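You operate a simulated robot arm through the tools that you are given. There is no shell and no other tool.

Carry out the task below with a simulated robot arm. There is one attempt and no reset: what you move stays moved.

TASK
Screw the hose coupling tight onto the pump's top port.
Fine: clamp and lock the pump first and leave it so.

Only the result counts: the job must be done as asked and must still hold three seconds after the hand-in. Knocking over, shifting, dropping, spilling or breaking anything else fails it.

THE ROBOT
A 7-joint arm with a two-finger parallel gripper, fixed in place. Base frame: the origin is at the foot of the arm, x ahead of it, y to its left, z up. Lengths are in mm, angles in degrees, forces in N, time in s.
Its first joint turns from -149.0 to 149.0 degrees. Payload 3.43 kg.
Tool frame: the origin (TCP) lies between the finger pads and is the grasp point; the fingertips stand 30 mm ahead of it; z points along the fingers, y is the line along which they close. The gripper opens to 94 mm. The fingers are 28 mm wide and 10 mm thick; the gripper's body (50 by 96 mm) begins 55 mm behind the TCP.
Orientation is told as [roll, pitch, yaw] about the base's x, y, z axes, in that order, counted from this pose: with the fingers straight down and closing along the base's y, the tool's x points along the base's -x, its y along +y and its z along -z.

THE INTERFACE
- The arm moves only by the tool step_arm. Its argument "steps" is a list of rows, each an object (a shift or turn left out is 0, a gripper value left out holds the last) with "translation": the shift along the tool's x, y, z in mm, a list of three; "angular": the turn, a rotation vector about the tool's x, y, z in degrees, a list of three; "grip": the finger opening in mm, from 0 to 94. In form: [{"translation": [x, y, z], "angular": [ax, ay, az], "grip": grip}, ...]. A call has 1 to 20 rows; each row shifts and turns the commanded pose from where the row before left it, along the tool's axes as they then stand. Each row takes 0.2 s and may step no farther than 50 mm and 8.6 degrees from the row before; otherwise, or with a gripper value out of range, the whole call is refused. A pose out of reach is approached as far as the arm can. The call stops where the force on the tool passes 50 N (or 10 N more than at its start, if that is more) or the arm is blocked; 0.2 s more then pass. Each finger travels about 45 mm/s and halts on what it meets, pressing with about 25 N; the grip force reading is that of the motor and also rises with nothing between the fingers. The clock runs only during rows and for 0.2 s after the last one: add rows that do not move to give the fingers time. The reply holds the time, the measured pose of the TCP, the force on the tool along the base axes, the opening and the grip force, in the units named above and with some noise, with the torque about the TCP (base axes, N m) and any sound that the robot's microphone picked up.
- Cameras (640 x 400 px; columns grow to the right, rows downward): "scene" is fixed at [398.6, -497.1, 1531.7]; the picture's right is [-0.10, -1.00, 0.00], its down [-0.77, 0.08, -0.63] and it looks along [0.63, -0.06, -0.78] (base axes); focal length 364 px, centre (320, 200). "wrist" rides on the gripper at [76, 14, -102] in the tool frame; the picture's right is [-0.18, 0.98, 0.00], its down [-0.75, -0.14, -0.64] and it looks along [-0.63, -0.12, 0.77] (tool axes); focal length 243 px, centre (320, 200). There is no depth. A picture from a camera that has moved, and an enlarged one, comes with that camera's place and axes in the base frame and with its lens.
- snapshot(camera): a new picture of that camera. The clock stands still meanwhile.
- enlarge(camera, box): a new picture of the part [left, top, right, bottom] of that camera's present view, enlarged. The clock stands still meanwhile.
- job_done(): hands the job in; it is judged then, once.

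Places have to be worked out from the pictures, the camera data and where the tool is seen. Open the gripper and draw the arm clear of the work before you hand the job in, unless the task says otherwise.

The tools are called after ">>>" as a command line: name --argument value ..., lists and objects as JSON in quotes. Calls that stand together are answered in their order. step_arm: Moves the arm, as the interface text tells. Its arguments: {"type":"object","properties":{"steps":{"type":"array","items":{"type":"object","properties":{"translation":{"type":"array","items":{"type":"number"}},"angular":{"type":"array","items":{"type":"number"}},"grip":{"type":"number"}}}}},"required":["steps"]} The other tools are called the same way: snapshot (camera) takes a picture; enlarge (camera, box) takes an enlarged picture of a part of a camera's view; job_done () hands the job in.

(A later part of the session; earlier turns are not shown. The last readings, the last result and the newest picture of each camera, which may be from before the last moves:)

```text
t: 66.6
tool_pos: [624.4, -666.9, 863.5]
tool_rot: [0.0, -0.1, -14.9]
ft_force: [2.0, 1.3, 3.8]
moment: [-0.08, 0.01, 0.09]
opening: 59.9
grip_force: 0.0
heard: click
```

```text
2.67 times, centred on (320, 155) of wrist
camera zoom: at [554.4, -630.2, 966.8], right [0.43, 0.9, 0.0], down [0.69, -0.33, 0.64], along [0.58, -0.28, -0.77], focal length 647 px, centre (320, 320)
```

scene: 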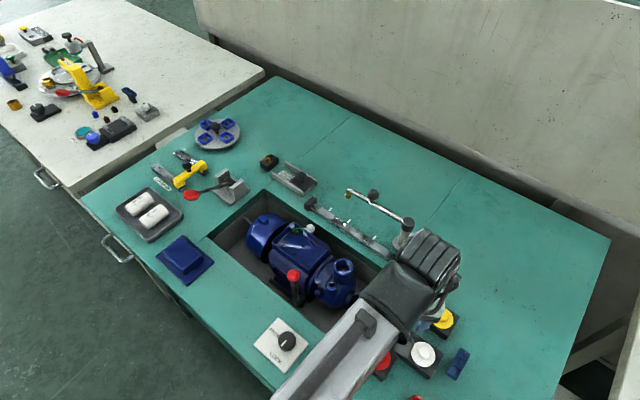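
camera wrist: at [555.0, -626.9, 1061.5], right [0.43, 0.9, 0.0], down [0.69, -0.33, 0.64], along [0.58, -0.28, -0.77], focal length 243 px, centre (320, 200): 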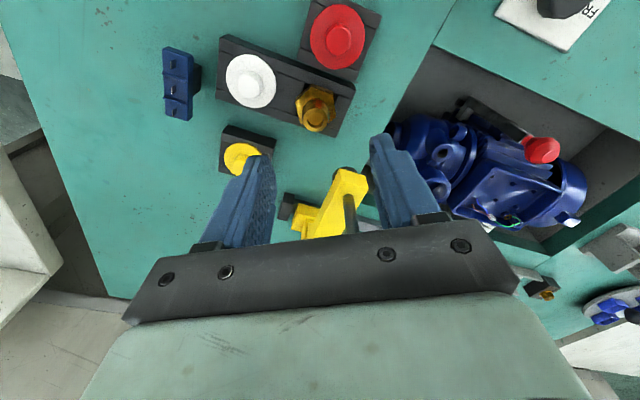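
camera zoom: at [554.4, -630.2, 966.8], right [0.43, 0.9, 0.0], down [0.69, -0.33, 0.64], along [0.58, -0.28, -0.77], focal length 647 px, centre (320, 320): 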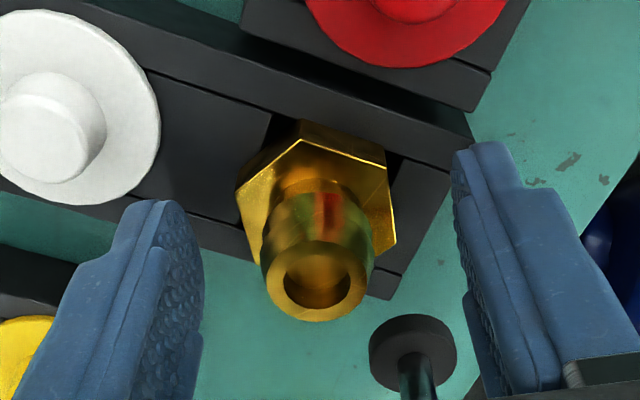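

A click was heard and there's a slight upward force. Part of the wrist above the gripper may have touched the red plunger, so I'll look at it before moving further.

>>> snapshot --camera "wrist"

>>> enlarge --camera "scene" --box '[340, 220, 470, 340]'

```text
taken
camera wrist: at [554.4, -630.2, 966.8], right [0.43, 0.9, 0.0], down [0.69, -0.33, 0.64], along [0.58, -0.28, -0.77], focal length 243 px, centre (320, 200)
```

wrist: 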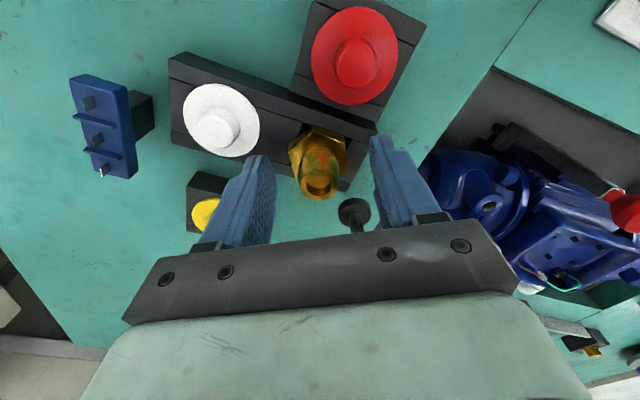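

```text
3.33 times, centred on (405, 280) of scene
camera zoom: at [398.6, -497.1, 1531.7], right [-0.1, -1.0, 0.0], down [-0.77, 0.08, -0.63], along [0.63, -0.06, -0.78], focal length 1212 px, centre (37, -67)
```

zoom: 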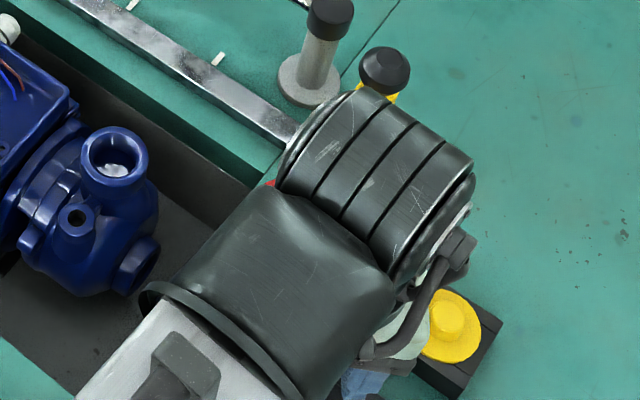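

The bulky wrist link has pressed the red plunger part-way down. I'll back straight up at once and see whether it springs back.

>>> step_arm --steps '[{"translation": [0, 0, -25]}, {"translation": [0, 0, -45]}, {"translation": [0, 0, -45]}, {"translation": [0, 0, -30]}, {"translation": [0, 0, 0]}]'

>>> snapshot --camera "wrist"

>>> enlarge --camera "scene" --box '[340, 220, 470, 340]'

```text
t: 67.8
tool_pos: [624.1, -666.5, 1008.0]
tool_rot: [0.0, 0.0, -14.9]
ft_force: [0.1, -0.2, 1.4]
moment: [0.04, 0.01, 0.02]
opening: 60.1
grip_force: 0.0
```

```text
taken
camera wrist: at [555.5, -630.9, 1111.9], right [0.43, 0.9, 0.0], down [0.69, -0.33, 0.64], along [0.58, -0.28, -0.77], focal length 243 px, centre (320, 200)
```

wrist: 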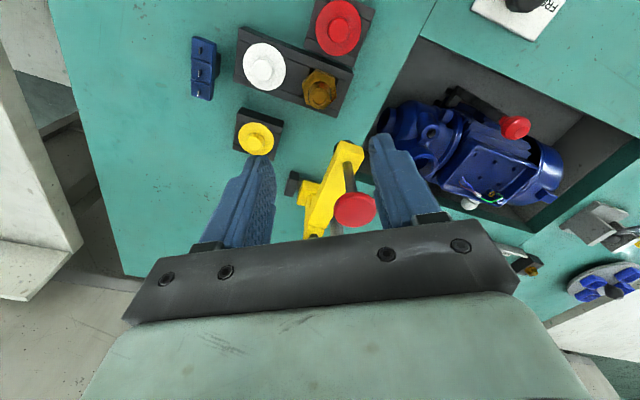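

```text
3.33 times, centred on (405, 280) of scene
camera zoom: at [398.6, -497.1, 1531.7], right [-0.1, -1.0, 0.0], down [-0.77, 0.08, -0.63], along [0.63, -0.06, -0.78], focal length 1212 px, centre (37, -67)
```

zoom: 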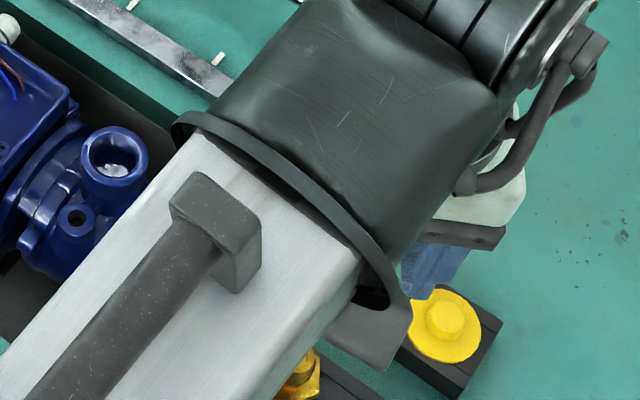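

The plunger has sprung back to its full height; the wrist housing is what touched it. To avoid that, I'll tilt the tool 30° about the closing axis so the wrist leans back toward the base. The pads stay parallel to the hex flats this way.

>>> step_arm --steps '[{"angular": [0, -7.5, 0]}, {"angular": [0, -7.5, 0]}, {"angular": [0, -7.5, 0]}, {"angular": [0, -7.5, 0]}, {"translation": [0, 0, 0]}]'

>>> snapshot --camera "wrist"

>>> snapshot --camera "scene"

```text
t: 69.0
tool_pos: [625.9, -666.9, 1007.9]
tool_rot: [-0.1, -30.1, -14.7]
ft_force: [0.0, 0.5, 0.3]
moment: [-0.01, 0.04, 0.01]
opening: 59.9
grip_force: 0.0
```

```text
taken
camera wrist: at [515.9, -620.3, 1059.8], right [0.41, 0.91, 0.09], down [0.28, -0.22, 0.93], along [0.87, -0.35, -0.35], focal length 243 px, centre (320, 200)
```

wrist: 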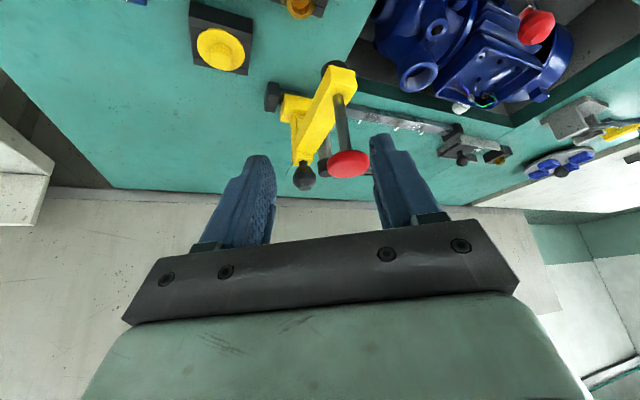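

```text
taken
```

scene: 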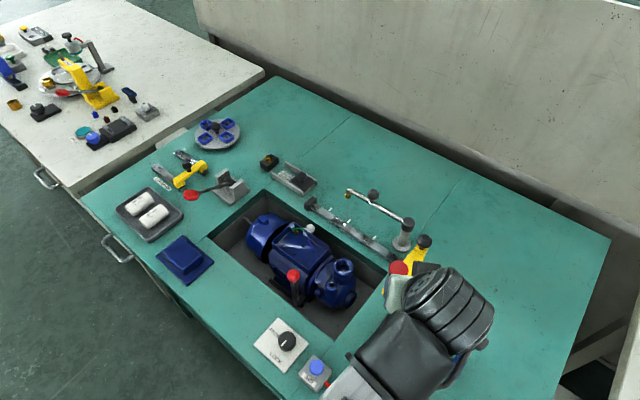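

The wrist now leans well clear of the plunger. I'll descend vertically in this tilt and check again.

>>> step_arm --steps '[{"translation": [22.5, 0, 39]}, {"translation": [22.5, 0, 39]}, {"translation": [5, 0, 8.7]}, {"translation": [0, 0, 0]}]'

>>> snapshot --camera "wrist"

>>> snapshot --camera "scene"

```text
t: 70.0
tool_pos: [625.1, -666.3, 907.2]
tool_rot: [-0.1, -30.0, -14.8]
ft_force: [0.4, 0.2, 0.3]
moment: [-0.03, 0.0, 0.02]
opening: 60.1
grip_force: 0.1
```

```text
taken
camera wrist: at [515.3, -619.9, 958.8], right [0.41, 0.91, 0.09], down [0.28, -0.22, 0.93], along [0.87, -0.35, -0.35], focal length 243 px, centre (320, 200)
```

wrist: 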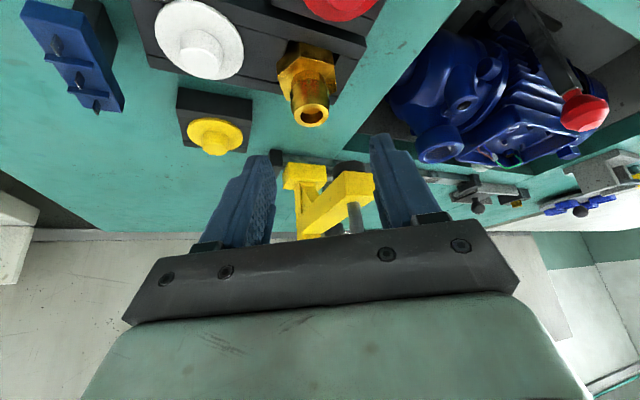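

```text
taken
```

scene: 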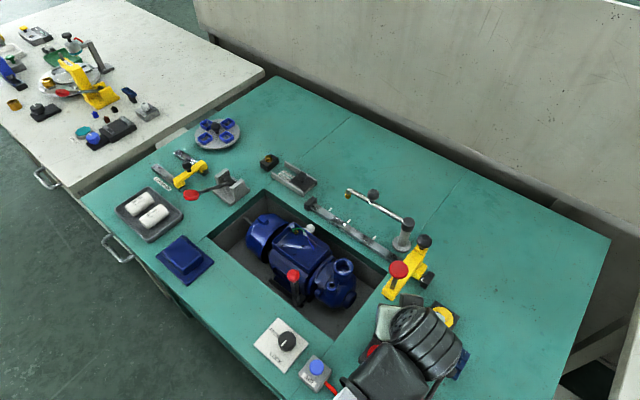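

>>> enlarge --camera "wrist" --box '[240, 30, 400, 150]'

>>> enlarge --camera "scene" --box '[350, 240, 470, 340]'

```text
3.33 times, centred on (320, 90) of wrist
camera zoom: at [515.3, -619.9, 958.8], right [0.41, 0.91, 0.09], down [0.28, -0.22, 0.93], along [0.87, -0.35, -0.35], focal length 809 px, centre (320, 567)
```

zoom: 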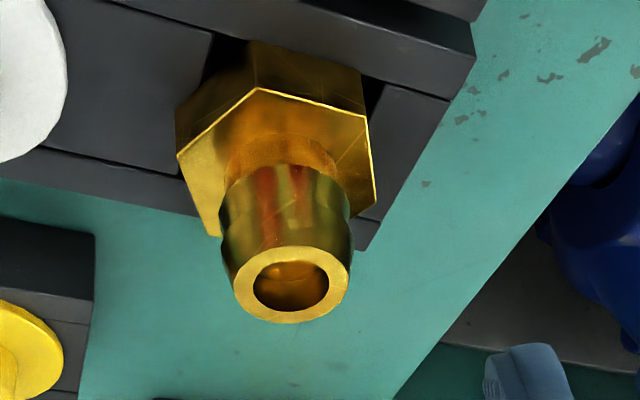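

```text
4.00 times, centred on (410, 290) of scene
camera zoom: at [398.6, -497.1, 1531.7], right [-0.1, -1.0, 0.0], down [-0.77, 0.08, -0.63], along [0.63, -0.06, -0.78], focal length 1455 px, centre (-40, -160)
```

zoom: 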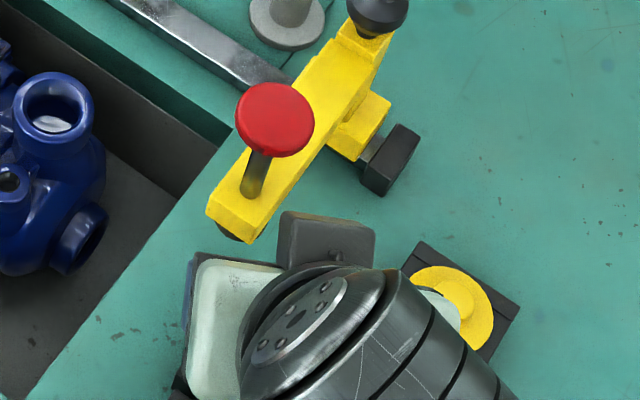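

The view shows ample clearance from the plunger, the coupling on the tool axis, and the hex about 10 mm proud of its holder. I'll go down slowly to straddle the hex.

>>> step_arm --steps '[{"translation": [10, 0, 17.3]}, {"translation": [10, 0, 17.3]}, {"translation": [1.5, 0, 2.6]}, {"translation": [0, 0, 0]}]'

>>> snapshot --camera "wrist"

>>> enlarge --camera "wrist" --box '[220, 60, 420, 220]'

```text
t: 71.0
tool_pos: [624.3, -667.3, 863.8]
tool_rot: [0.0, -30.0, -14.9]
ft_force: [0.9, -0.3, -0.2]
moment: [-0.01, 0.03, 0.03]
opening: 60.1
grip_force: 0.1
```

```text
taken
camera wrist: at [514.6, -620.7, 915.8], right [0.41, 0.91, 0.09], down [0.28, -0.22, 0.93], along [0.87, -0.35, -0.35], focal length 243 px, centre (320, 200)
```

wrist: 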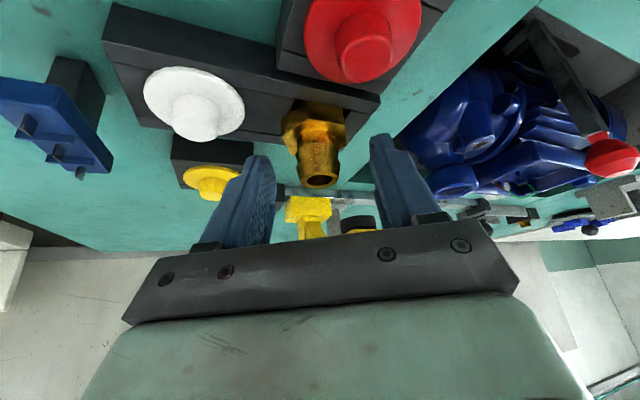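

```text
2.50 times, centred on (320, 140) of wrist
camera zoom: at [514.6, -620.7, 915.8], right [0.41, 0.91, 0.09], down [0.28, -0.22, 0.93], along [0.87, -0.35, -0.35], focal length 606 px, centre (320, 350)
```

zoom: 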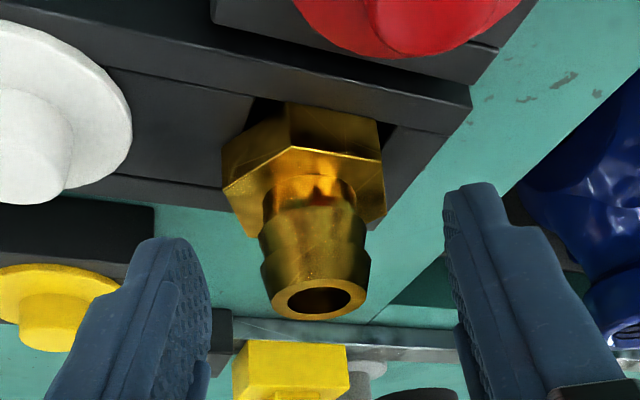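

With the tilt, the hex lies toward the base-side edge of the pads. I'll slide the tool along its own x to bring the hex inside the pad area, watching for contact with the holder.

>>> step_arm --steps '[{"translation": [5, 0, 0]}, {"translation": [3, 0, 0]}, {"translation": [2, 0, 0]}, {"translation": [0, 0, 0]}]'

>>> enlarge --camera "wrist" --box '[220, 60, 420, 220]'

```text
t: 72.0
tool_pos: [615.5, -664.3, 859.8]
tool_rot: [-0.1, -30.0, -14.8]
ft_force: [-0.5, 0.4, -0.7]
moment: [-0.01, -0.01, 0.0]
opening: 60.3
grip_force: 0.0
```

```text
2.50 times, centred on (320, 140) of wrist
camera zoom: at [506.7, -617.8, 911.1], right [0.41, 0.91, 0.09], down [0.28, -0.22, 0.93], along [0.87, -0.35, -0.35], focal length 606 px, centre (320, 350)
```

zoom: 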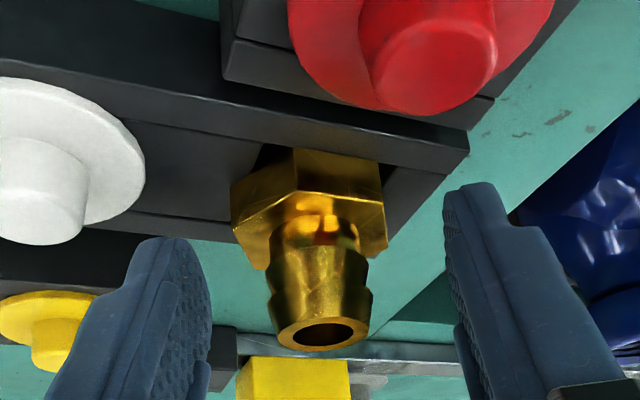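

The hex actually spans about z 819–832, so I need to go 6–7 mm lower for a good bite. I'll go down in small steps, watching the force.

>>> step_arm --steps '[{"translation": [1.5, 0, 2.5]}, {"translation": [1, 0, 1.5]}, {"translation": [1, 0, 1.5]}, {"translation": [0, 0, 0]}]'

>>> enlarge --camera "wrist" --box '[220, 60, 420, 220]'

```text
t: 73.0
tool_pos: [616.0, -663.8, 854.7]
tool_rot: [-0.2, -30.1, -14.9]
ft_force: [-1.5, 0.2, 23.0]
moment: [0.69, -0.2, 0.22]
opening: 60.0
grip_force: 0.2
```

```text
2.50 times, centred on (320, 140) of wrist
camera zoom: at [506.6, -617.1, 906.1], right [0.41, 0.91, 0.09], down [0.28, -0.22, 0.93], along [0.87, -0.35, -0.35], focal length 606 px, centre (320, 350)
```

zoom: 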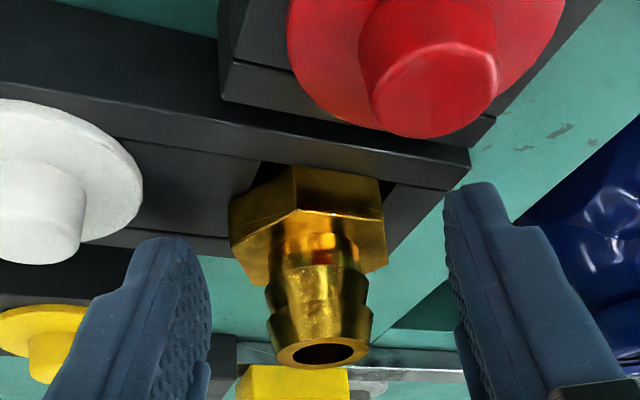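

The fingertips touched the holder block (23 N), so its top is near z≈822. I'll back off 1.5 mm, shift slightly outward to centre the bite, then close on the hex.

>>> step_arm --steps '[{"translation": [-3.3, 0, 0]}, {"translation": [0, 0, 0]}, {"grip": 28}, {"grip": 28}, {"grip": 28}, {"grip": 28}, {"grip": 28}]'

>>> enlarge --camera "wrist" --box '[220, 60, 420, 220]'

```text
t: 74.6
tool_pos: [618.0, -664.4, 855.0]
tool_rot: [-0.1, -29.9, -14.8]
ft_force: [0.4, -1.4, 0.9]
moment: [-0.03, -0.02, -0.01]
opening: 37.9
grip_force: 25.2
```

```text
2.50 times, centred on (320, 140) of wrist
camera zoom: at [509.1, -618.7, 906.6], right [0.41, 0.91, 0.09], down [0.29, -0.22, 0.93], along [0.87, -0.35, -0.35], focal length 606 px, centre (320, 350)
```

zoom: 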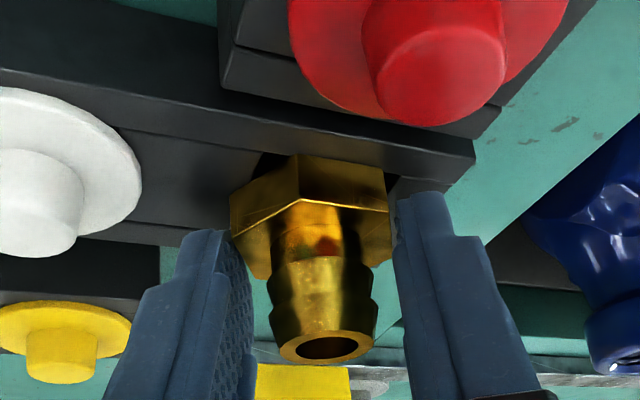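

The fingers have met the hex at 37.9 mm. I'll tighten the grip a little longer and confirm it's stable.

>>> step_arm --steps '[{"grip": 20}, {"grip": 20}, {"grip": 20}]'

>>> enlarge --camera "wrist" --box '[220, 60, 420, 220]'

```text
t: 75.4
tool_pos: [618.6, -664.9, 853.7]
tool_rot: [-0.1, -30.0, -14.9]
ft_force: [0.3, 0.5, -0.2]
moment: [0.0, 0.01, 0.08]
opening: 37.9
grip_force: 24.9
```

```text
2.50 times, centred on (320, 140) of wrist
camera zoom: at [509.2, -618.6, 906.6], right [0.41, 0.91, 0.09], down [0.29, -0.22, 0.93], along [0.87, -0.35, -0.35], focal length 606 px, centre (320, 350)
```

zoom: 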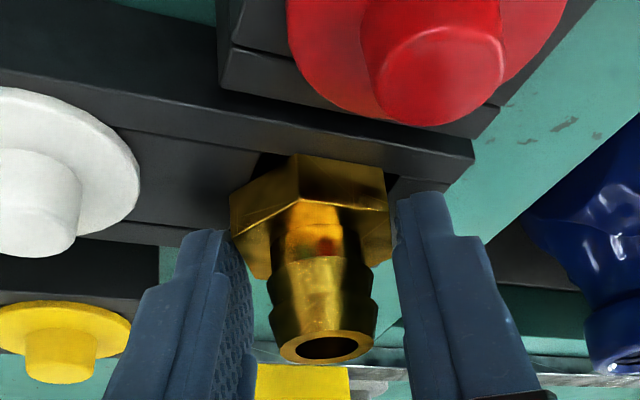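

Stable at 37.9 mm. I'll lift straight up 10 mm and check whether the coupling comes along.

>>> step_arm --steps '[{"translation": [-1.5, 0, -2.6]}, {"translation": [-1.5, 0, -2.6]}, {"translation": [-2, 0, -3.46]}, {"translation": [0, 0, 0]}]'

>>> enlarge --camera "wrist" --box '[220, 60, 420, 220]'

```text
t: 76.4
tool_pos: [618.6, -665.6, 866.3]
tool_rot: [-0.2, -29.9, -14.9]
ft_force: [0.1, 0.2, 0.5]
moment: [0.02, -0.01, -0.04]
opening: 37.7
grip_force: 25.2
```

```text
2.50 times, centred on (320, 140) of wrist
camera zoom: at [509.2, -618.6, 916.9], right [0.41, 0.91, 0.09], down [0.28, -0.22, 0.93], along [0.87, -0.35, -0.35], focal length 606 px, centre (320, 350)
```

zoom: 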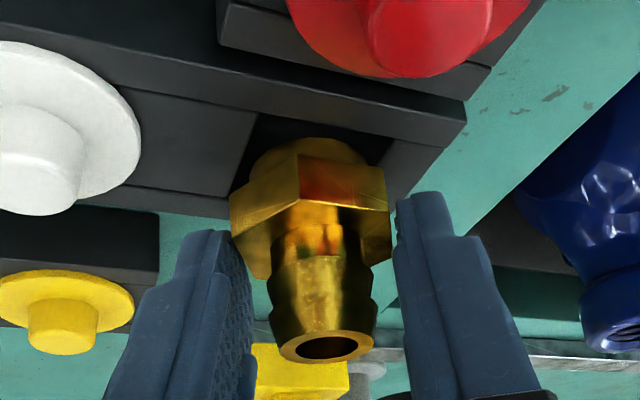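

The coupling comes up cleanly, showing its round threaded stub below the hex. I'll lift it well clear, go round the plunger and bring it over the port, keeping the tilt so the coupling stays upright.

>>> step_arm --steps '[{"translation": [-10, 0, -17.3]}, {"translation": [-12.5, 0, -21.6]}, {"translation": [-12.5, 0, -21.6]}, {"translation": [5.9, 25.3, -3.4]}, {"translation": [5.9, 25.3, -3.4]}, {"translation": [5.9, 25.4, -3.4]}, {"translation": [5.9, 25.4, -3.4]}, {"translation": [0, 0, 0]}]'

>>> enlarge --camera "wrist" --box '[220, 60, 420, 220]'

>>> snapshot --camera "scene"

```text
t: 78.2
tool_pos: [617.9, -561.4, 933.1]
tool_rot: [0.0, -30.0, -14.9]
ft_force: [0.8, 0.4, -0.6]
moment: [0.0, 0.0, 0.0]
opening: 37.4
grip_force: 25.5
```

```text
2.50 times, centred on (320, 140) of wrist
camera zoom: at [509.4, -515.8, 985.1], right [0.41, 0.91, 0.09], down [0.28, -0.22, 0.93], along [0.87, -0.35, -0.35], focal length 606 px, centre (320, 350)
```

zoom: 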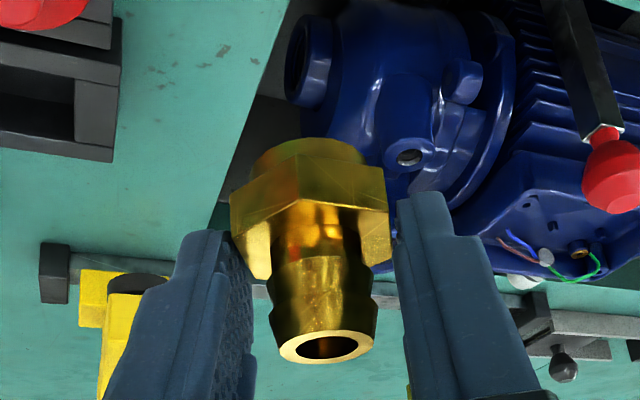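

```text
taken
```

scene: 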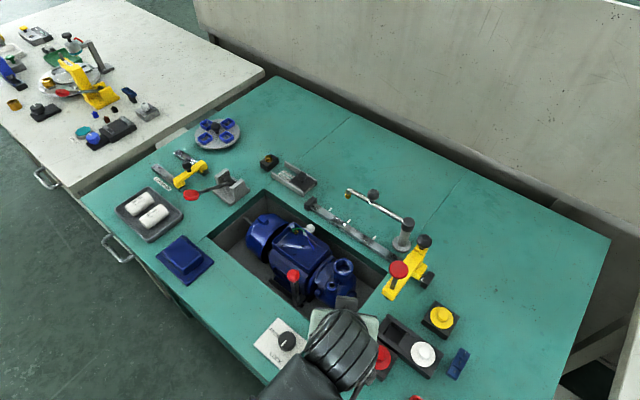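

The coupling is held firmly and the stub thread is roughly 7 mm long. I'll now move it over the port at this height.

>>> step_arm --steps '[{"translation": [-31.6, 4.45, 18.25]}, {"translation": [-31.6, 4.45, 18.25]}, {"translation": [-31.6, 4.45, 18.25]}, {"translation": [-31.6, 4.45, 18.25]}, {"translation": [0, 0, 0]}]'

>>> snapshot --camera "wrist"

>>> enlarge --camera "wrist" --box '[220, 60, 420, 220]'

>>> enlarge --camera "scene" --box '[300, 200, 400, 290]'

```text
t: 79.4
tool_pos: [766.2, -581.0, 934.0]
tool_rot: [0.0, -30.0, -14.9]
ft_force: [0.4, 0.6, -0.4]
moment: [0.03, -0.01, 0.0]
opening: 37.8
grip_force: 24.7
```

```text
taken
camera wrist: at [655.7, -534.5, 985.5], right [0.41, 0.91, 0.09], down [0.28, -0.22, 0.93], along [0.87, -0.35, -0.35], focal length 243 px, centre (320, 200)
```

wrist: 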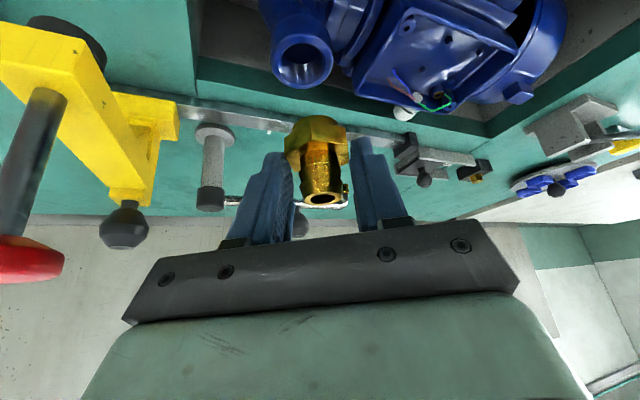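

```text
2.50 times, centred on (320, 140) of wrist
camera zoom: at [655.7, -534.5, 985.5], right [0.41, 0.91, 0.09], down [0.28, -0.22, 0.93], along [0.87, -0.35, -0.35], focal length 606 px, centre (320, 350)
```

zoom: 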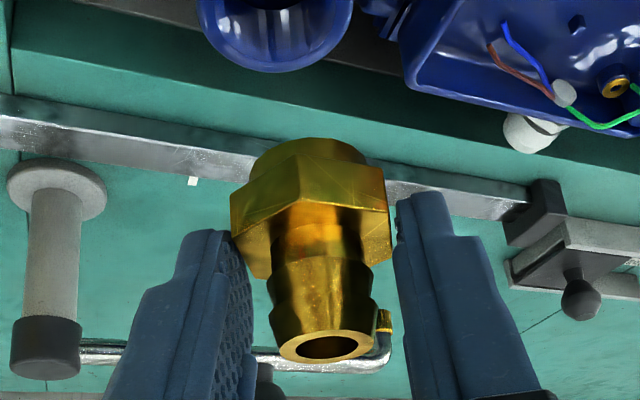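

```text
4.44 times, centred on (350, 245) of scene
camera zoom: at [398.6, -497.1, 1531.7], right [-0.1, -1.0, 0.0], down [-0.77, 0.08, -0.63], along [0.63, -0.06, -0.78], focal length 1617 px, centre (187, 0)
```

zoom: 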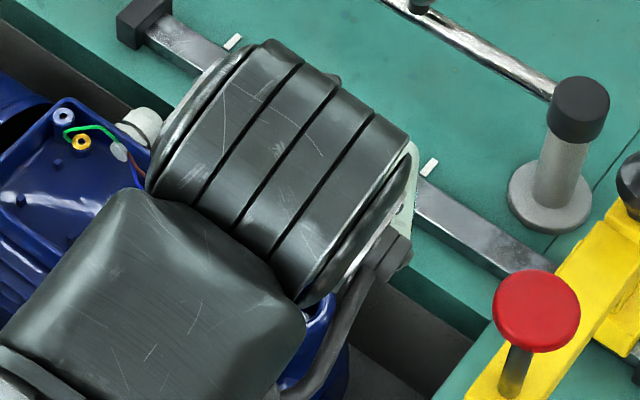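

The port shows above the coupling in this (inverted) view. I'll enlarge it to measure the remaining offset.

>>> enlarge --camera "wrist" --box '[240, 10, 400, 130]'

```text
3.33 times, centred on (320, 70) of wrist
camera zoom: at [655.7, -534.5, 985.5], right [0.41, 0.91, 0.09], down [0.28, -0.22, 0.93], along [0.87, -0.35, -0.35], focal length 809 px, centre (320, 633)
```

zoom: 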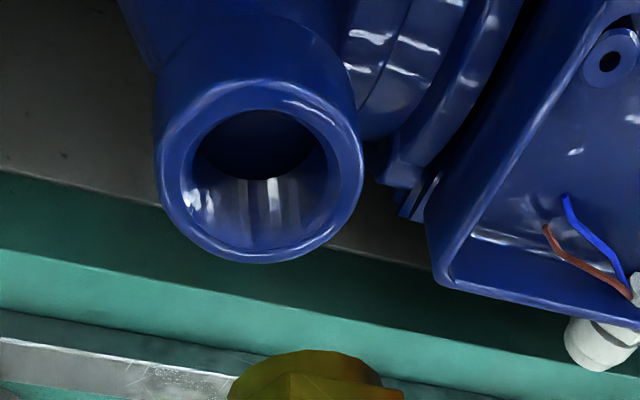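

The two views of the port agree best with its rim at about z≈836–842. The coupling needs to move about 4 mm sideways and 3 mm inward. I'll correct that and come down to about 10 mm above the rim for a close look.

>>> step_arm --steps '[{"translation": [7.2, -1.3, 10.5]}, {"translation": [7.2, -1.3, 10.5]}, {"translation": [7.2, -1.2, 10.4]}, {"translation": [0, 0, 0]}]'

>>> enlarge --camera "wrist" --box '[220, 40, 420, 200]'

>>> enlarge --camera "scene" --box '[310, 230, 390, 300]'

```text
t: 80.4
tool_pos: [761.8, -582.4, 897.9]
tool_rot: [-0.1, -30.0, -14.9]
ft_force: [0.3, 0.0, -1.2]
moment: [-0.02, 0.02, 0.0]
opening: 37.5
grip_force: 25.1
```

```text
2.50 times, centred on (320, 120) of wrist
camera zoom: at [651.6, -536.4, 947.9], right [0.41, 0.91, 0.09], down [0.28, -0.22, 0.93], along [0.87, -0.35, -0.35], focal length 606 px, centre (320, 400)
```

zoom: 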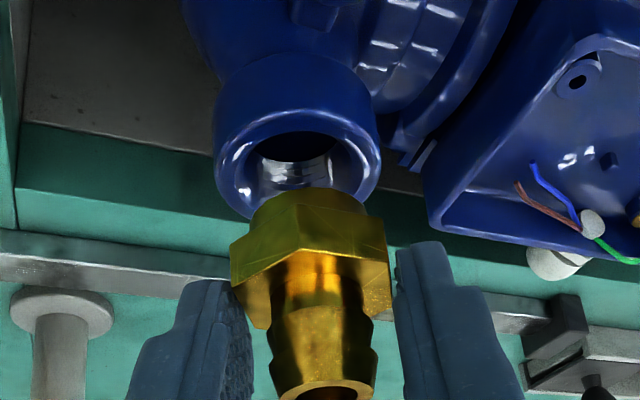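

```text
5.71 times, centred on (350, 265) of scene
camera zoom: at [398.6, -497.1, 1531.7], right [-0.1, -1.0, 0.0], down [-0.77, 0.08, -0.63], along [0.63, -0.06, -0.78], focal length 2078 px, centre (149, -171)
```

zoom: 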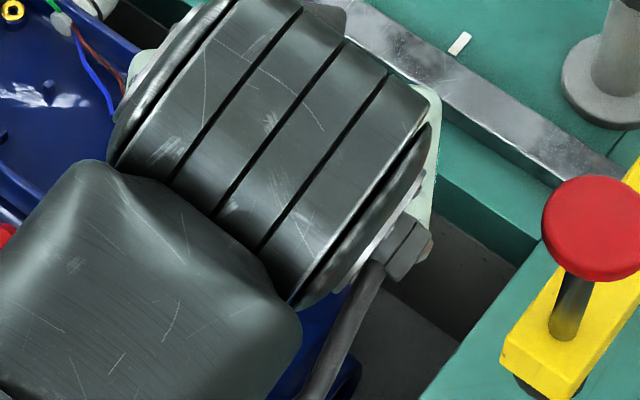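

From this direction the coupling's axis is about 1.8 mm right of the port, but the depth alignment is ambiguous. I'll raise slightly and rotate 60° about the vertical to sight the alignment from a second direction.

>>> step_arm --steps '[{"translation": [-7.5, -1.5, -13]}, {"angular": [3.75, 0, 6.495]}, {"angular": [3.75, 0, 6.495]}, {"angular": [3.75, 0, 6.495]}, {"angular": [3.75, 0, 6.495]}, {"angular": [3.75, 0, 6.495]}, {"angular": [3.75, 0, 6.495]}, {"angular": [3.75, 0, 6.495]}, {"angular": [3.75, 0, 6.495]}, {"translation": [0, 0, 0]}]'

>>> snapshot --camera "wrist"

>>> enlarge --camera "wrist" --box '[220, 20, 420, 180]'

>>> enlarge --camera "scene" --box '[310, 230, 390, 300]'

```text
t: 82.6
tool_pos: [761.2, -583.9, 912.9]
tool_rot: [0.0, -29.9, -74.9]
ft_force: [0.4, 0.9, 0.1]
moment: [0.02, 0.01, -0.01]
opening: 37.6
grip_force: 24.9
```

```text
taken
camera wrist: at [743.1, -465.0, 963.4], right [0.99, 0.1, 0.09], down [-0.05, -0.36, 0.93], along [0.13, -0.93, -0.35], focal length 243 px, centre (320, 200)
```

wrist: 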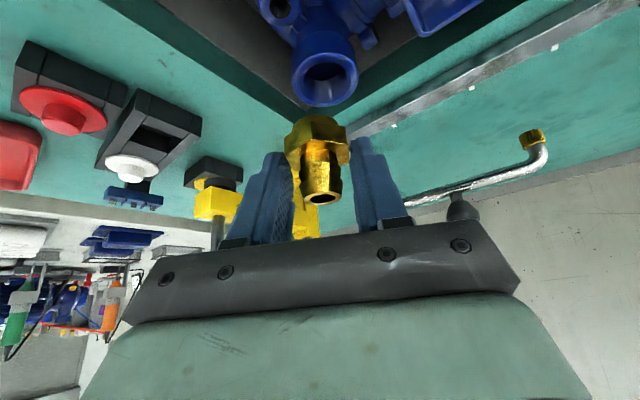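

```text
2.50 times, centred on (320, 100) of wrist
camera zoom: at [743.1, -465.0, 963.4], right [0.99, 0.1, 0.09], down [-0.05, -0.36, 0.93], along [0.13, -0.93, -0.35], focal length 606 px, centre (320, 450)
```

zoom: 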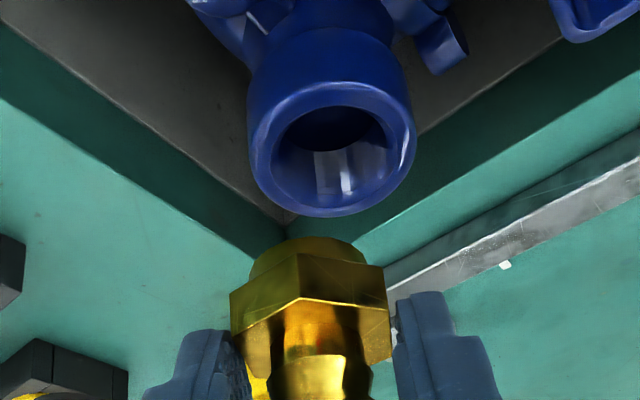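

```text
5.71 times, centred on (350, 265) of scene
camera zoom: at [398.6, -497.1, 1531.7], right [-0.1, -1.0, 0.0], down [-0.77, 0.08, -0.63], along [0.63, -0.06, -0.78], focal length 2078 px, centre (149, -171)
```

zoom: 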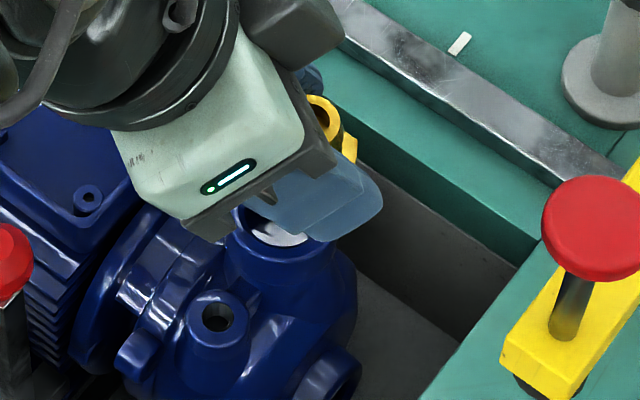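

Sighting from two directions puts the port at about (770.7,-586.6) with its rim near z≈834. The coupling axis sits 7.6 mm outward of the TCP, with the stub's end 49 mm below it. I'll move to match and come down to about 7 mm above the rim.

>>> step_arm --steps '[{"translation": [2.1, 8.4, -1.2]}, {"translation": [5.5, 0, 9.5]}, {"translation": [5.5, 0, 9.5]}, {"translation": [0, 0, 0]}]'

>>> enlarge --camera "wrist" --box '[220, 40, 420, 200]'

>>> enlarge --camera "scene" --box '[310, 230, 390, 300]'

```text
t: 83.6
tool_pos: [767.7, -579.4, 890.4]
tool_rot: [0.0, -30.0, -74.9]
ft_force: [0.2, 0.0, -1.2]
moment: [0.0, 0.0, 0.01]
opening: 37.6
grip_force: 25.0
```

```text
2.50 times, centred on (320, 120) of wrist
camera zoom: at [750.6, -460.2, 941.0], right [0.99, 0.1, 0.09], down [-0.05, -0.36, 0.93], along [0.13, -0.93, -0.35], focal length 606 px, centre (320, 400)
```

zoom: 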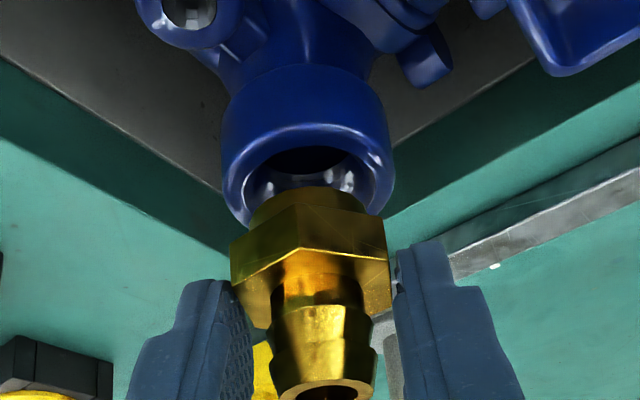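

```text
5.71 times, centred on (350, 265) of scene
camera zoom: at [398.6, -497.1, 1531.7], right [-0.1, -1.0, 0.0], down [-0.77, 0.08, -0.63], along [0.63, -0.06, -0.78], focal length 2078 px, centre (149, -171)
```

zoom: 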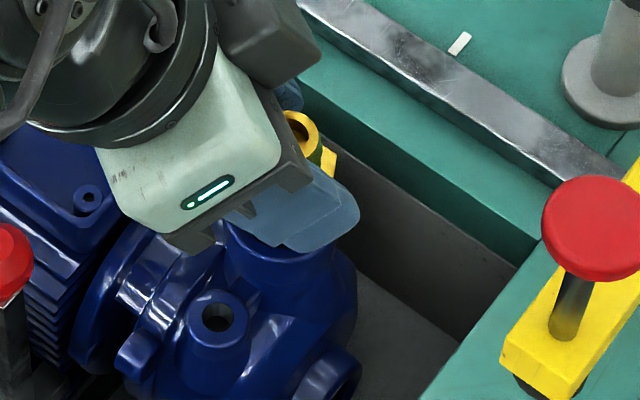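

Laterally the stub and the port now line up within about half a millimetre. I'll lower 8 mm and look again.

>>> step_arm --steps '[{"translation": [2, 0.5, 3.46]}, {"translation": [2, 0, 3.46]}, {"translation": [0, 0, 0]}]'

>>> enlarge --camera "wrist" --box '[260, 60, 380, 160]'

```text
t: 84.4
tool_pos: [767.5, -578.6, 881.1]
tool_rot: [0.0, -30.0, -74.9]
ft_force: [-0.1, -0.3, -1.0]
moment: [-0.01, -0.01, -0.01]
opening: 37.7
grip_force: 25.0
```

```text
4.00 times, centred on (320, 110) of wrist
camera zoom: at [750.9, -460.0, 933.0], right [0.99, 0.1, 0.09], down [-0.05, -0.36, 0.93], along [0.13, -0.93, -0.35], focal length 970 px, centre (320, 560)
```

zoom: 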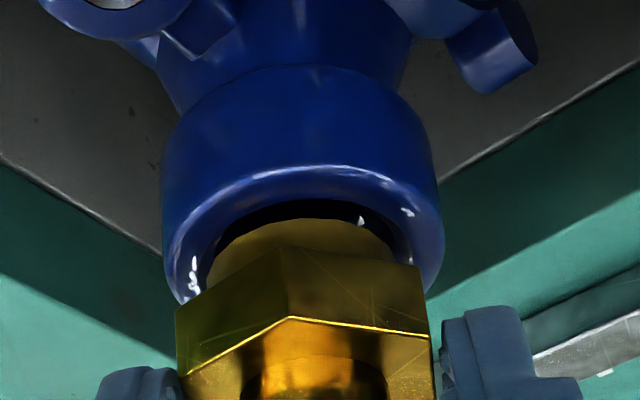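

The stub hovers about 3 mm above the rim and looks concentric. I'll lower in 1 mm steps until contact or entry.

>>> step_arm --steps '[{"translation": [0.75, 0.3, 1.3]}, {"translation": [0.75, 0, 1.3]}, {"translation": [0.5, 0, 0.87]}, {"translation": [0, 0, 0]}]'

>>> enlarge --camera "wrist" --box '[260, 60, 380, 160]'

```text
t: 85.4
tool_pos: [768.1, -579.8, 878.1]
tool_rot: [0.0, -30.2, -75.0]
ft_force: [6.8, -8.6, -1.2]
moment: [-0.22, -0.25, 0.03]
opening: 37.8
grip_force: 25.4
```

```text
4.00 times, centred on (320, 110) of wrist
camera zoom: at [751.6, -460.6, 929.5], right [0.99, 0.1, 0.09], down [-0.05, -0.36, 0.93], along [0.13, -0.93, -0.35], focal length 970 px, centre (320, 560)
```

zoom: 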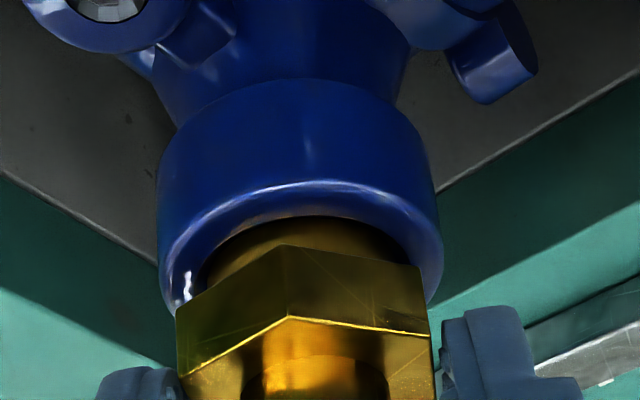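

The stub has entered the bore and lightly touches its near side (about 10 N). I'll shift 1.2 mm outward and 0.5 mm sideways to centre it, then lower a little more.

>>> step_arm --steps '[{"translation": [-1.04, 0.5, 0.6]}, {"translation": [0, 0, 0]}]'

>>> step_arm --steps '[{"translation": [0.5, 0, 0.87]}, {"translation": [0.5, 0, 0.87]}, {"translation": [0, 0, 0]}]'

>>> enlarge --camera "wrist" --box '[260, 60, 380, 160]'

```text
t: 86.0
tool_pos: [770.2, -580.1, 877.7]
tool_rot: [-0.1, -30.0, -74.9]
ft_force: [2.4, -1.6, -1.2]
moment: [-0.08, -0.16, 0.04]
opening: 37.5
grip_force: 24.9
```

```text
t: 86.8
tool_pos: [767.8, -579.3, 877.2]
tool_rot: [0.0, -30.0, -74.8]
ft_force: [-3.2, 4.7, 7.5]
moment: [0.14, 0.08, -0.02]
opening: 37.7
grip_force: 24.9
```

```text
4.00 times, centred on (320, 110) of wrist
camera zoom: at [751.8, -460.8, 928.2], right [0.99, 0.1, 0.09], down [-0.05, -0.36, 0.93], along [0.13, -0.93, -0.35], focal length 970 px, centre (320, 560)
```

zoom: 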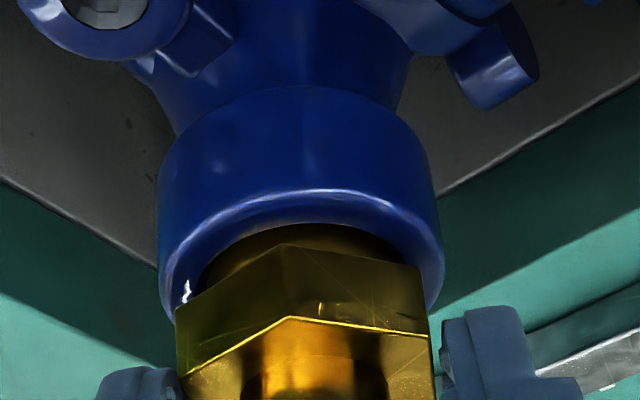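

The stub sits a few mm inside the bore and rests with 7.5 N on what seems to be the thread start. I'll release it here and regrip upright for the screwing, so I open the fingers and check that it stands.

>>> step_arm --steps '[{"grip": 42}, {"grip": 48}, {"grip": 58}, {"grip": 58}]'

>>> enlarge --camera "wrist" --box '[220, 60, 420, 220]'

```text
t: 87.8
tool_pos: [768.9, -579.9, 876.4]
tool_rot: [-0.1, -30.0, -74.9]
ft_force: [-0.8, -0.2, 0.3]
moment: [0.02, 0.02, 0.0]
opening: 58.1
grip_force: 0.1
```

```text
2.50 times, centred on (320, 140) of wrist
camera zoom: at [752.4, -461.5, 927.6], right [0.99, 0.1, 0.09], down [-0.05, -0.36, 0.93], along [0.13, -0.93, -0.35], focal length 606 px, centre (320, 350)
```

zoom: 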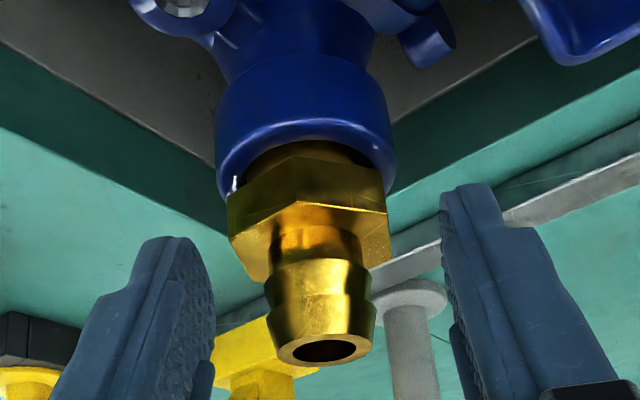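

The coupling stands upright in the port on its own. I'll retreat along the tool axis, bring the tool upright and hover above the coupling.

>>> step_arm --steps '[{"translation": [0, 0, -25]}, {"translation": [0, 0, -35]}, {"translation": [-8, 0, -25]}, {"angular": [0, 7.5, 0]}, {"angular": [0, 7.5, 0]}, {"angular": [0, 7.5, 0]}, {"angular": [0, 7.5, 0]}, {"translation": [0, 0, 0]}]'

>>> snapshot --camera "wrist"

>>> enlarge --camera "scene" --box '[310, 220, 390, 290]'

```text
t: 89.6
tool_pos: [761.7, -545.6, 953.5]
tool_rot: [-0.1, 0.1, -75.0]
ft_force: [0.2, -0.8, 0.0]
moment: [0.02, -0.03, 0.03]
opening: 58.1
grip_force: 0.2
```

```text
taken
camera wrist: at [753.4, -466.4, 1056.5], right [1.0, 0.08, 0.0], down [0.06, -0.77, 0.64], along [0.05, -0.64, -0.77], focal length 243 px, centre (320, 200)
```

wrist: 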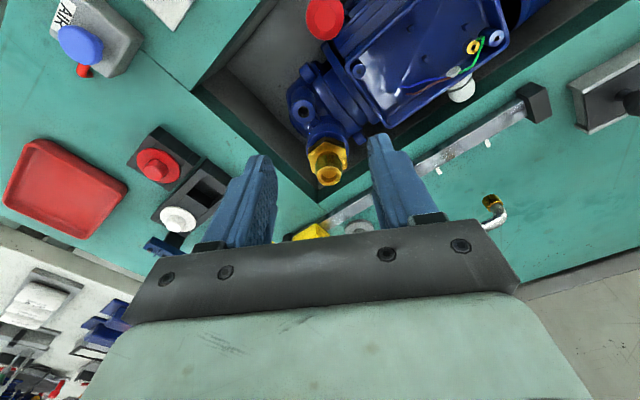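

```text
5.71 times, centred on (350, 255) of scene
camera zoom: at [398.6, -497.1, 1531.7], right [-0.1, -1.0, 0.0], down [-0.77, 0.08, -0.63], along [0.63, -0.06, -0.78], focal length 2078 px, centre (149, -114)
```

zoom: 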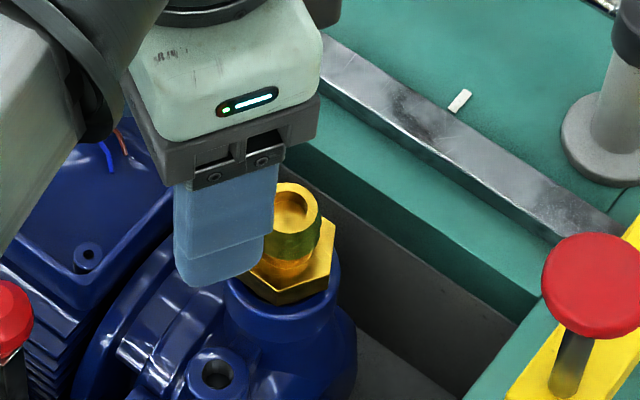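

The coupling stands in the port with its hex just above the rim. I'll enlarge to measure its position relative to the tool.

>>> enlarge --camera "wrist" --box '[270, 110, 390, 200]'

```text
4.44 times, centred on (330, 155) of wrist
camera zoom: at [753.4, -466.4, 1056.5], right [1.0, 0.08, 0.0], down [0.06, -0.77, 0.64], along [0.05, -0.64, -0.77], focal length 1078 px, centre (276, 400)
```

zoom: 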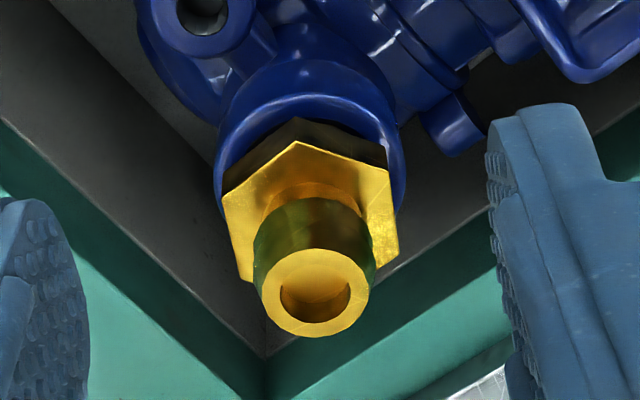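

The coupling axis is at about (773,-587), and its flats are aligned with yaw -75 and -15. I'll centre above it and test in the air how far the yaw can turn clockwise.

>>> step_arm --steps '[{"translation": [-21.4, 0, 0]}, {"translation": [-21.4, 0.3, 0]}, {"angular": [0, 0, 8]}, {"angular": [0, 0, 8]}, {"angular": [0, 0, 8]}, {"angular": [0, 0, 8]}, {"angular": [0, 0, 8]}, {"angular": [0, 0, 8]}, {"angular": [0, 0, 8]}, {"angular": [0, 0, 8]}, {"angular": [0, 0, 8]}, {"angular": [0, 0, 8]}, {"angular": [0, 0, 8]}, {"angular": [0, 0, 8]}, {"angular": [0, 0, 8]}, {"angular": [0, 0, 8]}, {"angular": [0, 0, 8]}, {"translation": [0, 0, 0]}]'

```text
t: 93.4
tool_pos: [772.1, -588.6, 953.5]
tool_rot: [-0.1, 0.1, 165.0]
ft_force: [0.4, -0.7, 0.4]
moment: [0.03, -0.02, 0.0]
opening: 58.0
grip_force: 0.0
```

Yaw -195 is reachable. I'll test another 60°.

>>> step_arm --steps '[{"angular": [0, 0, 8]}, {"angular": [0, 0, 8]}, {"angular": [0, 0, 8]}, {"angular": [0, 0, 8]}, {"angular": [0, 0, 8]}, {"angular": [0, 0, 8]}, {"angular": [0, 0, 8]}, {"angular": [0, 0, 4]}, {"translation": [0, 0, 0]}]'

>>> snapshot --camera "wrist"

```text
t: 95.4
tool_pos: [770.5, -586.9, 953.1]
tool_rot: [0.0, -0.1, 149.2]
ft_force: [-0.4, 0.0, 0.0]
moment: [0.03, 0.0, 0.03]
opening: 58.0
grip_force: 0.0
out of reach, approached as far as the arm can: row 3, 4, 5, 6, 7, 8
```

```text
taken
camera wrist: at [829.3, -636.1, 1057.1], right [-0.66, -0.75, 0.0], down [-0.57, 0.51, 0.64], along [-0.48, 0.43, -0.77], focal length 243 px, centre (320, 200)
```

wrist: 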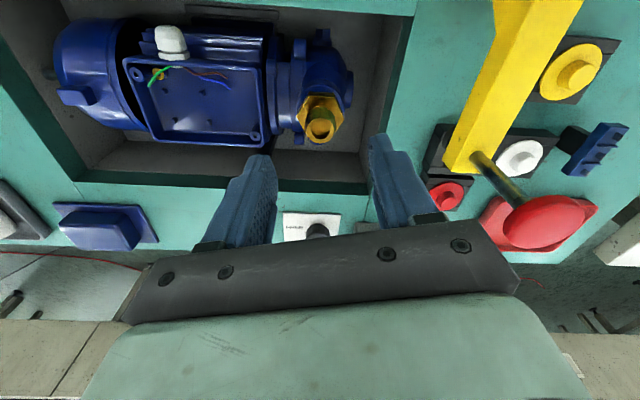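

The yaw range here runs down to about -211, so I can use 180° strokes starting from -15. I'll turn back to yaw -15.

>>> step_arm --steps '[{"angular": [0, 0, -8.2]}, {"angular": [0, 0, -8.2]}, {"angular": [0, 0, -8.2]}, {"angular": [0, 0, -8.2]}, {"angular": [0, 0, -8.2]}, {"angular": [0, 0, -8.2]}, {"angular": [0, 0, -8.2]}, {"angular": [0, 0, -8.2]}, {"angular": [0, 0, -8.2]}, {"angular": [0, 0, -8.2]}, {"angular": [0, 0, -8.2]}, {"angular": [0, 0, -8.2]}, {"angular": [0, 0, -8.2]}, {"angular": [0, 0, -8.2]}, {"angular": [0, 0, -8.2]}, {"angular": [0, 0, -8.2]}, {"angular": [0, 0, -8.2]}, {"angular": [0, 0, -8.2]}, {"angular": [0, 0, -8.2]}, {"angular": [0, 0, -8.2]}]'

>>> step_arm --steps '[{"angular": [0, 0, -8.2]}, {"angular": [0, 0, -8.2]}, {"angular": [0, 0, -8.2]}, {"angular": [0, 0, -7]}, {"translation": [0, 0, 0]}]'

>>> enlarge --camera "wrist" --box '[260, 80, 380, 170]'

```text
t: 99.6
tool_pos: [770.8, -586.8, 954.2]
tool_rot: [0.0, 0.0, -46.9]
ft_force: [-0.1, 0.0, 0.3]
moment: [-0.01, 0.01, 0.01]
opening: 58.1
grip_force: 0.1
```

```text
t: 100.8
tool_pos: [771.2, -587.7, 953.1]
tool_rot: [0.0, 0.0, -15.2]
ft_force: [0.5, -0.1, 0.7]
moment: [0.03, -0.02, 0.0]
opening: 58.1
grip_force: 0.0
```

```text
4.44 times, centred on (320, 125) of wrist
camera zoom: at [701.4, -551.3, 1056.5], right [0.44, 0.9, 0.0], down [0.69, -0.33, 0.64], along [0.58, -0.28, -0.77], focal length 1078 px, centre (320, 533)
```

zoom: 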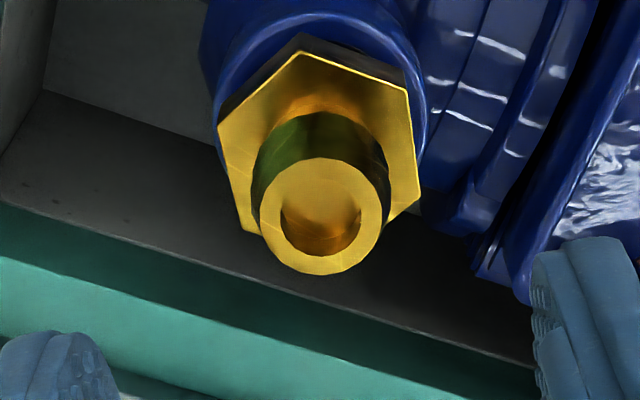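

The coupling is centred under the upright tool, and the flats match yaw -15. I'll descend in stages beside the hex, watching for any contact with the pump.

>>> step_arm --steps '[{"translation": [0.9, 0, 28]}, {"translation": [0, 0, 25]}, {"translation": [0, 0, 15]}, {"translation": [0, 0, 0]}]'

>>> snapshot --camera "wrist"

>>> enlarge --camera "wrist" --box '[220, 90, 420, 230]'

```text
t: 101.8
tool_pos: [770.5, -586.9, 886.3]
tool_rot: [0.0, 0.0, -15.3]
ft_force: [0.7, 0.0, 0.8]
moment: [0.0, -0.04, 0.0]
opening: 58.1
grip_force: 0.1
```

```text
taken
camera wrist: at [700.9, -551.6, 989.4], right [0.44, 0.9, 0.0], down [0.69, -0.33, 0.64], along [0.58, -0.28, -0.77], focal length 243 px, centre (320, 200)
```

wrist: 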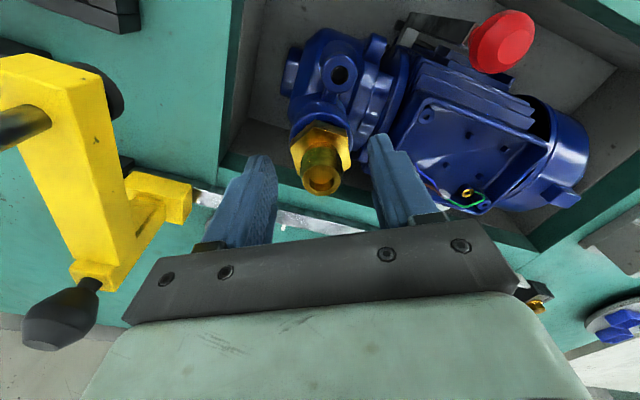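

```text
2.86 times, centred on (320, 160) of wrist
camera zoom: at [700.9, -551.6, 989.4], right [0.44, 0.9, 0.0], down [0.69, -0.33, 0.64], along [0.58, -0.28, -0.77], focal length 693 px, centre (320, 314)
```

zoom: 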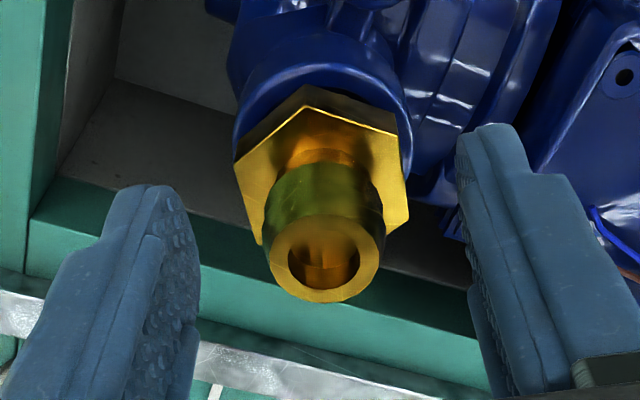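

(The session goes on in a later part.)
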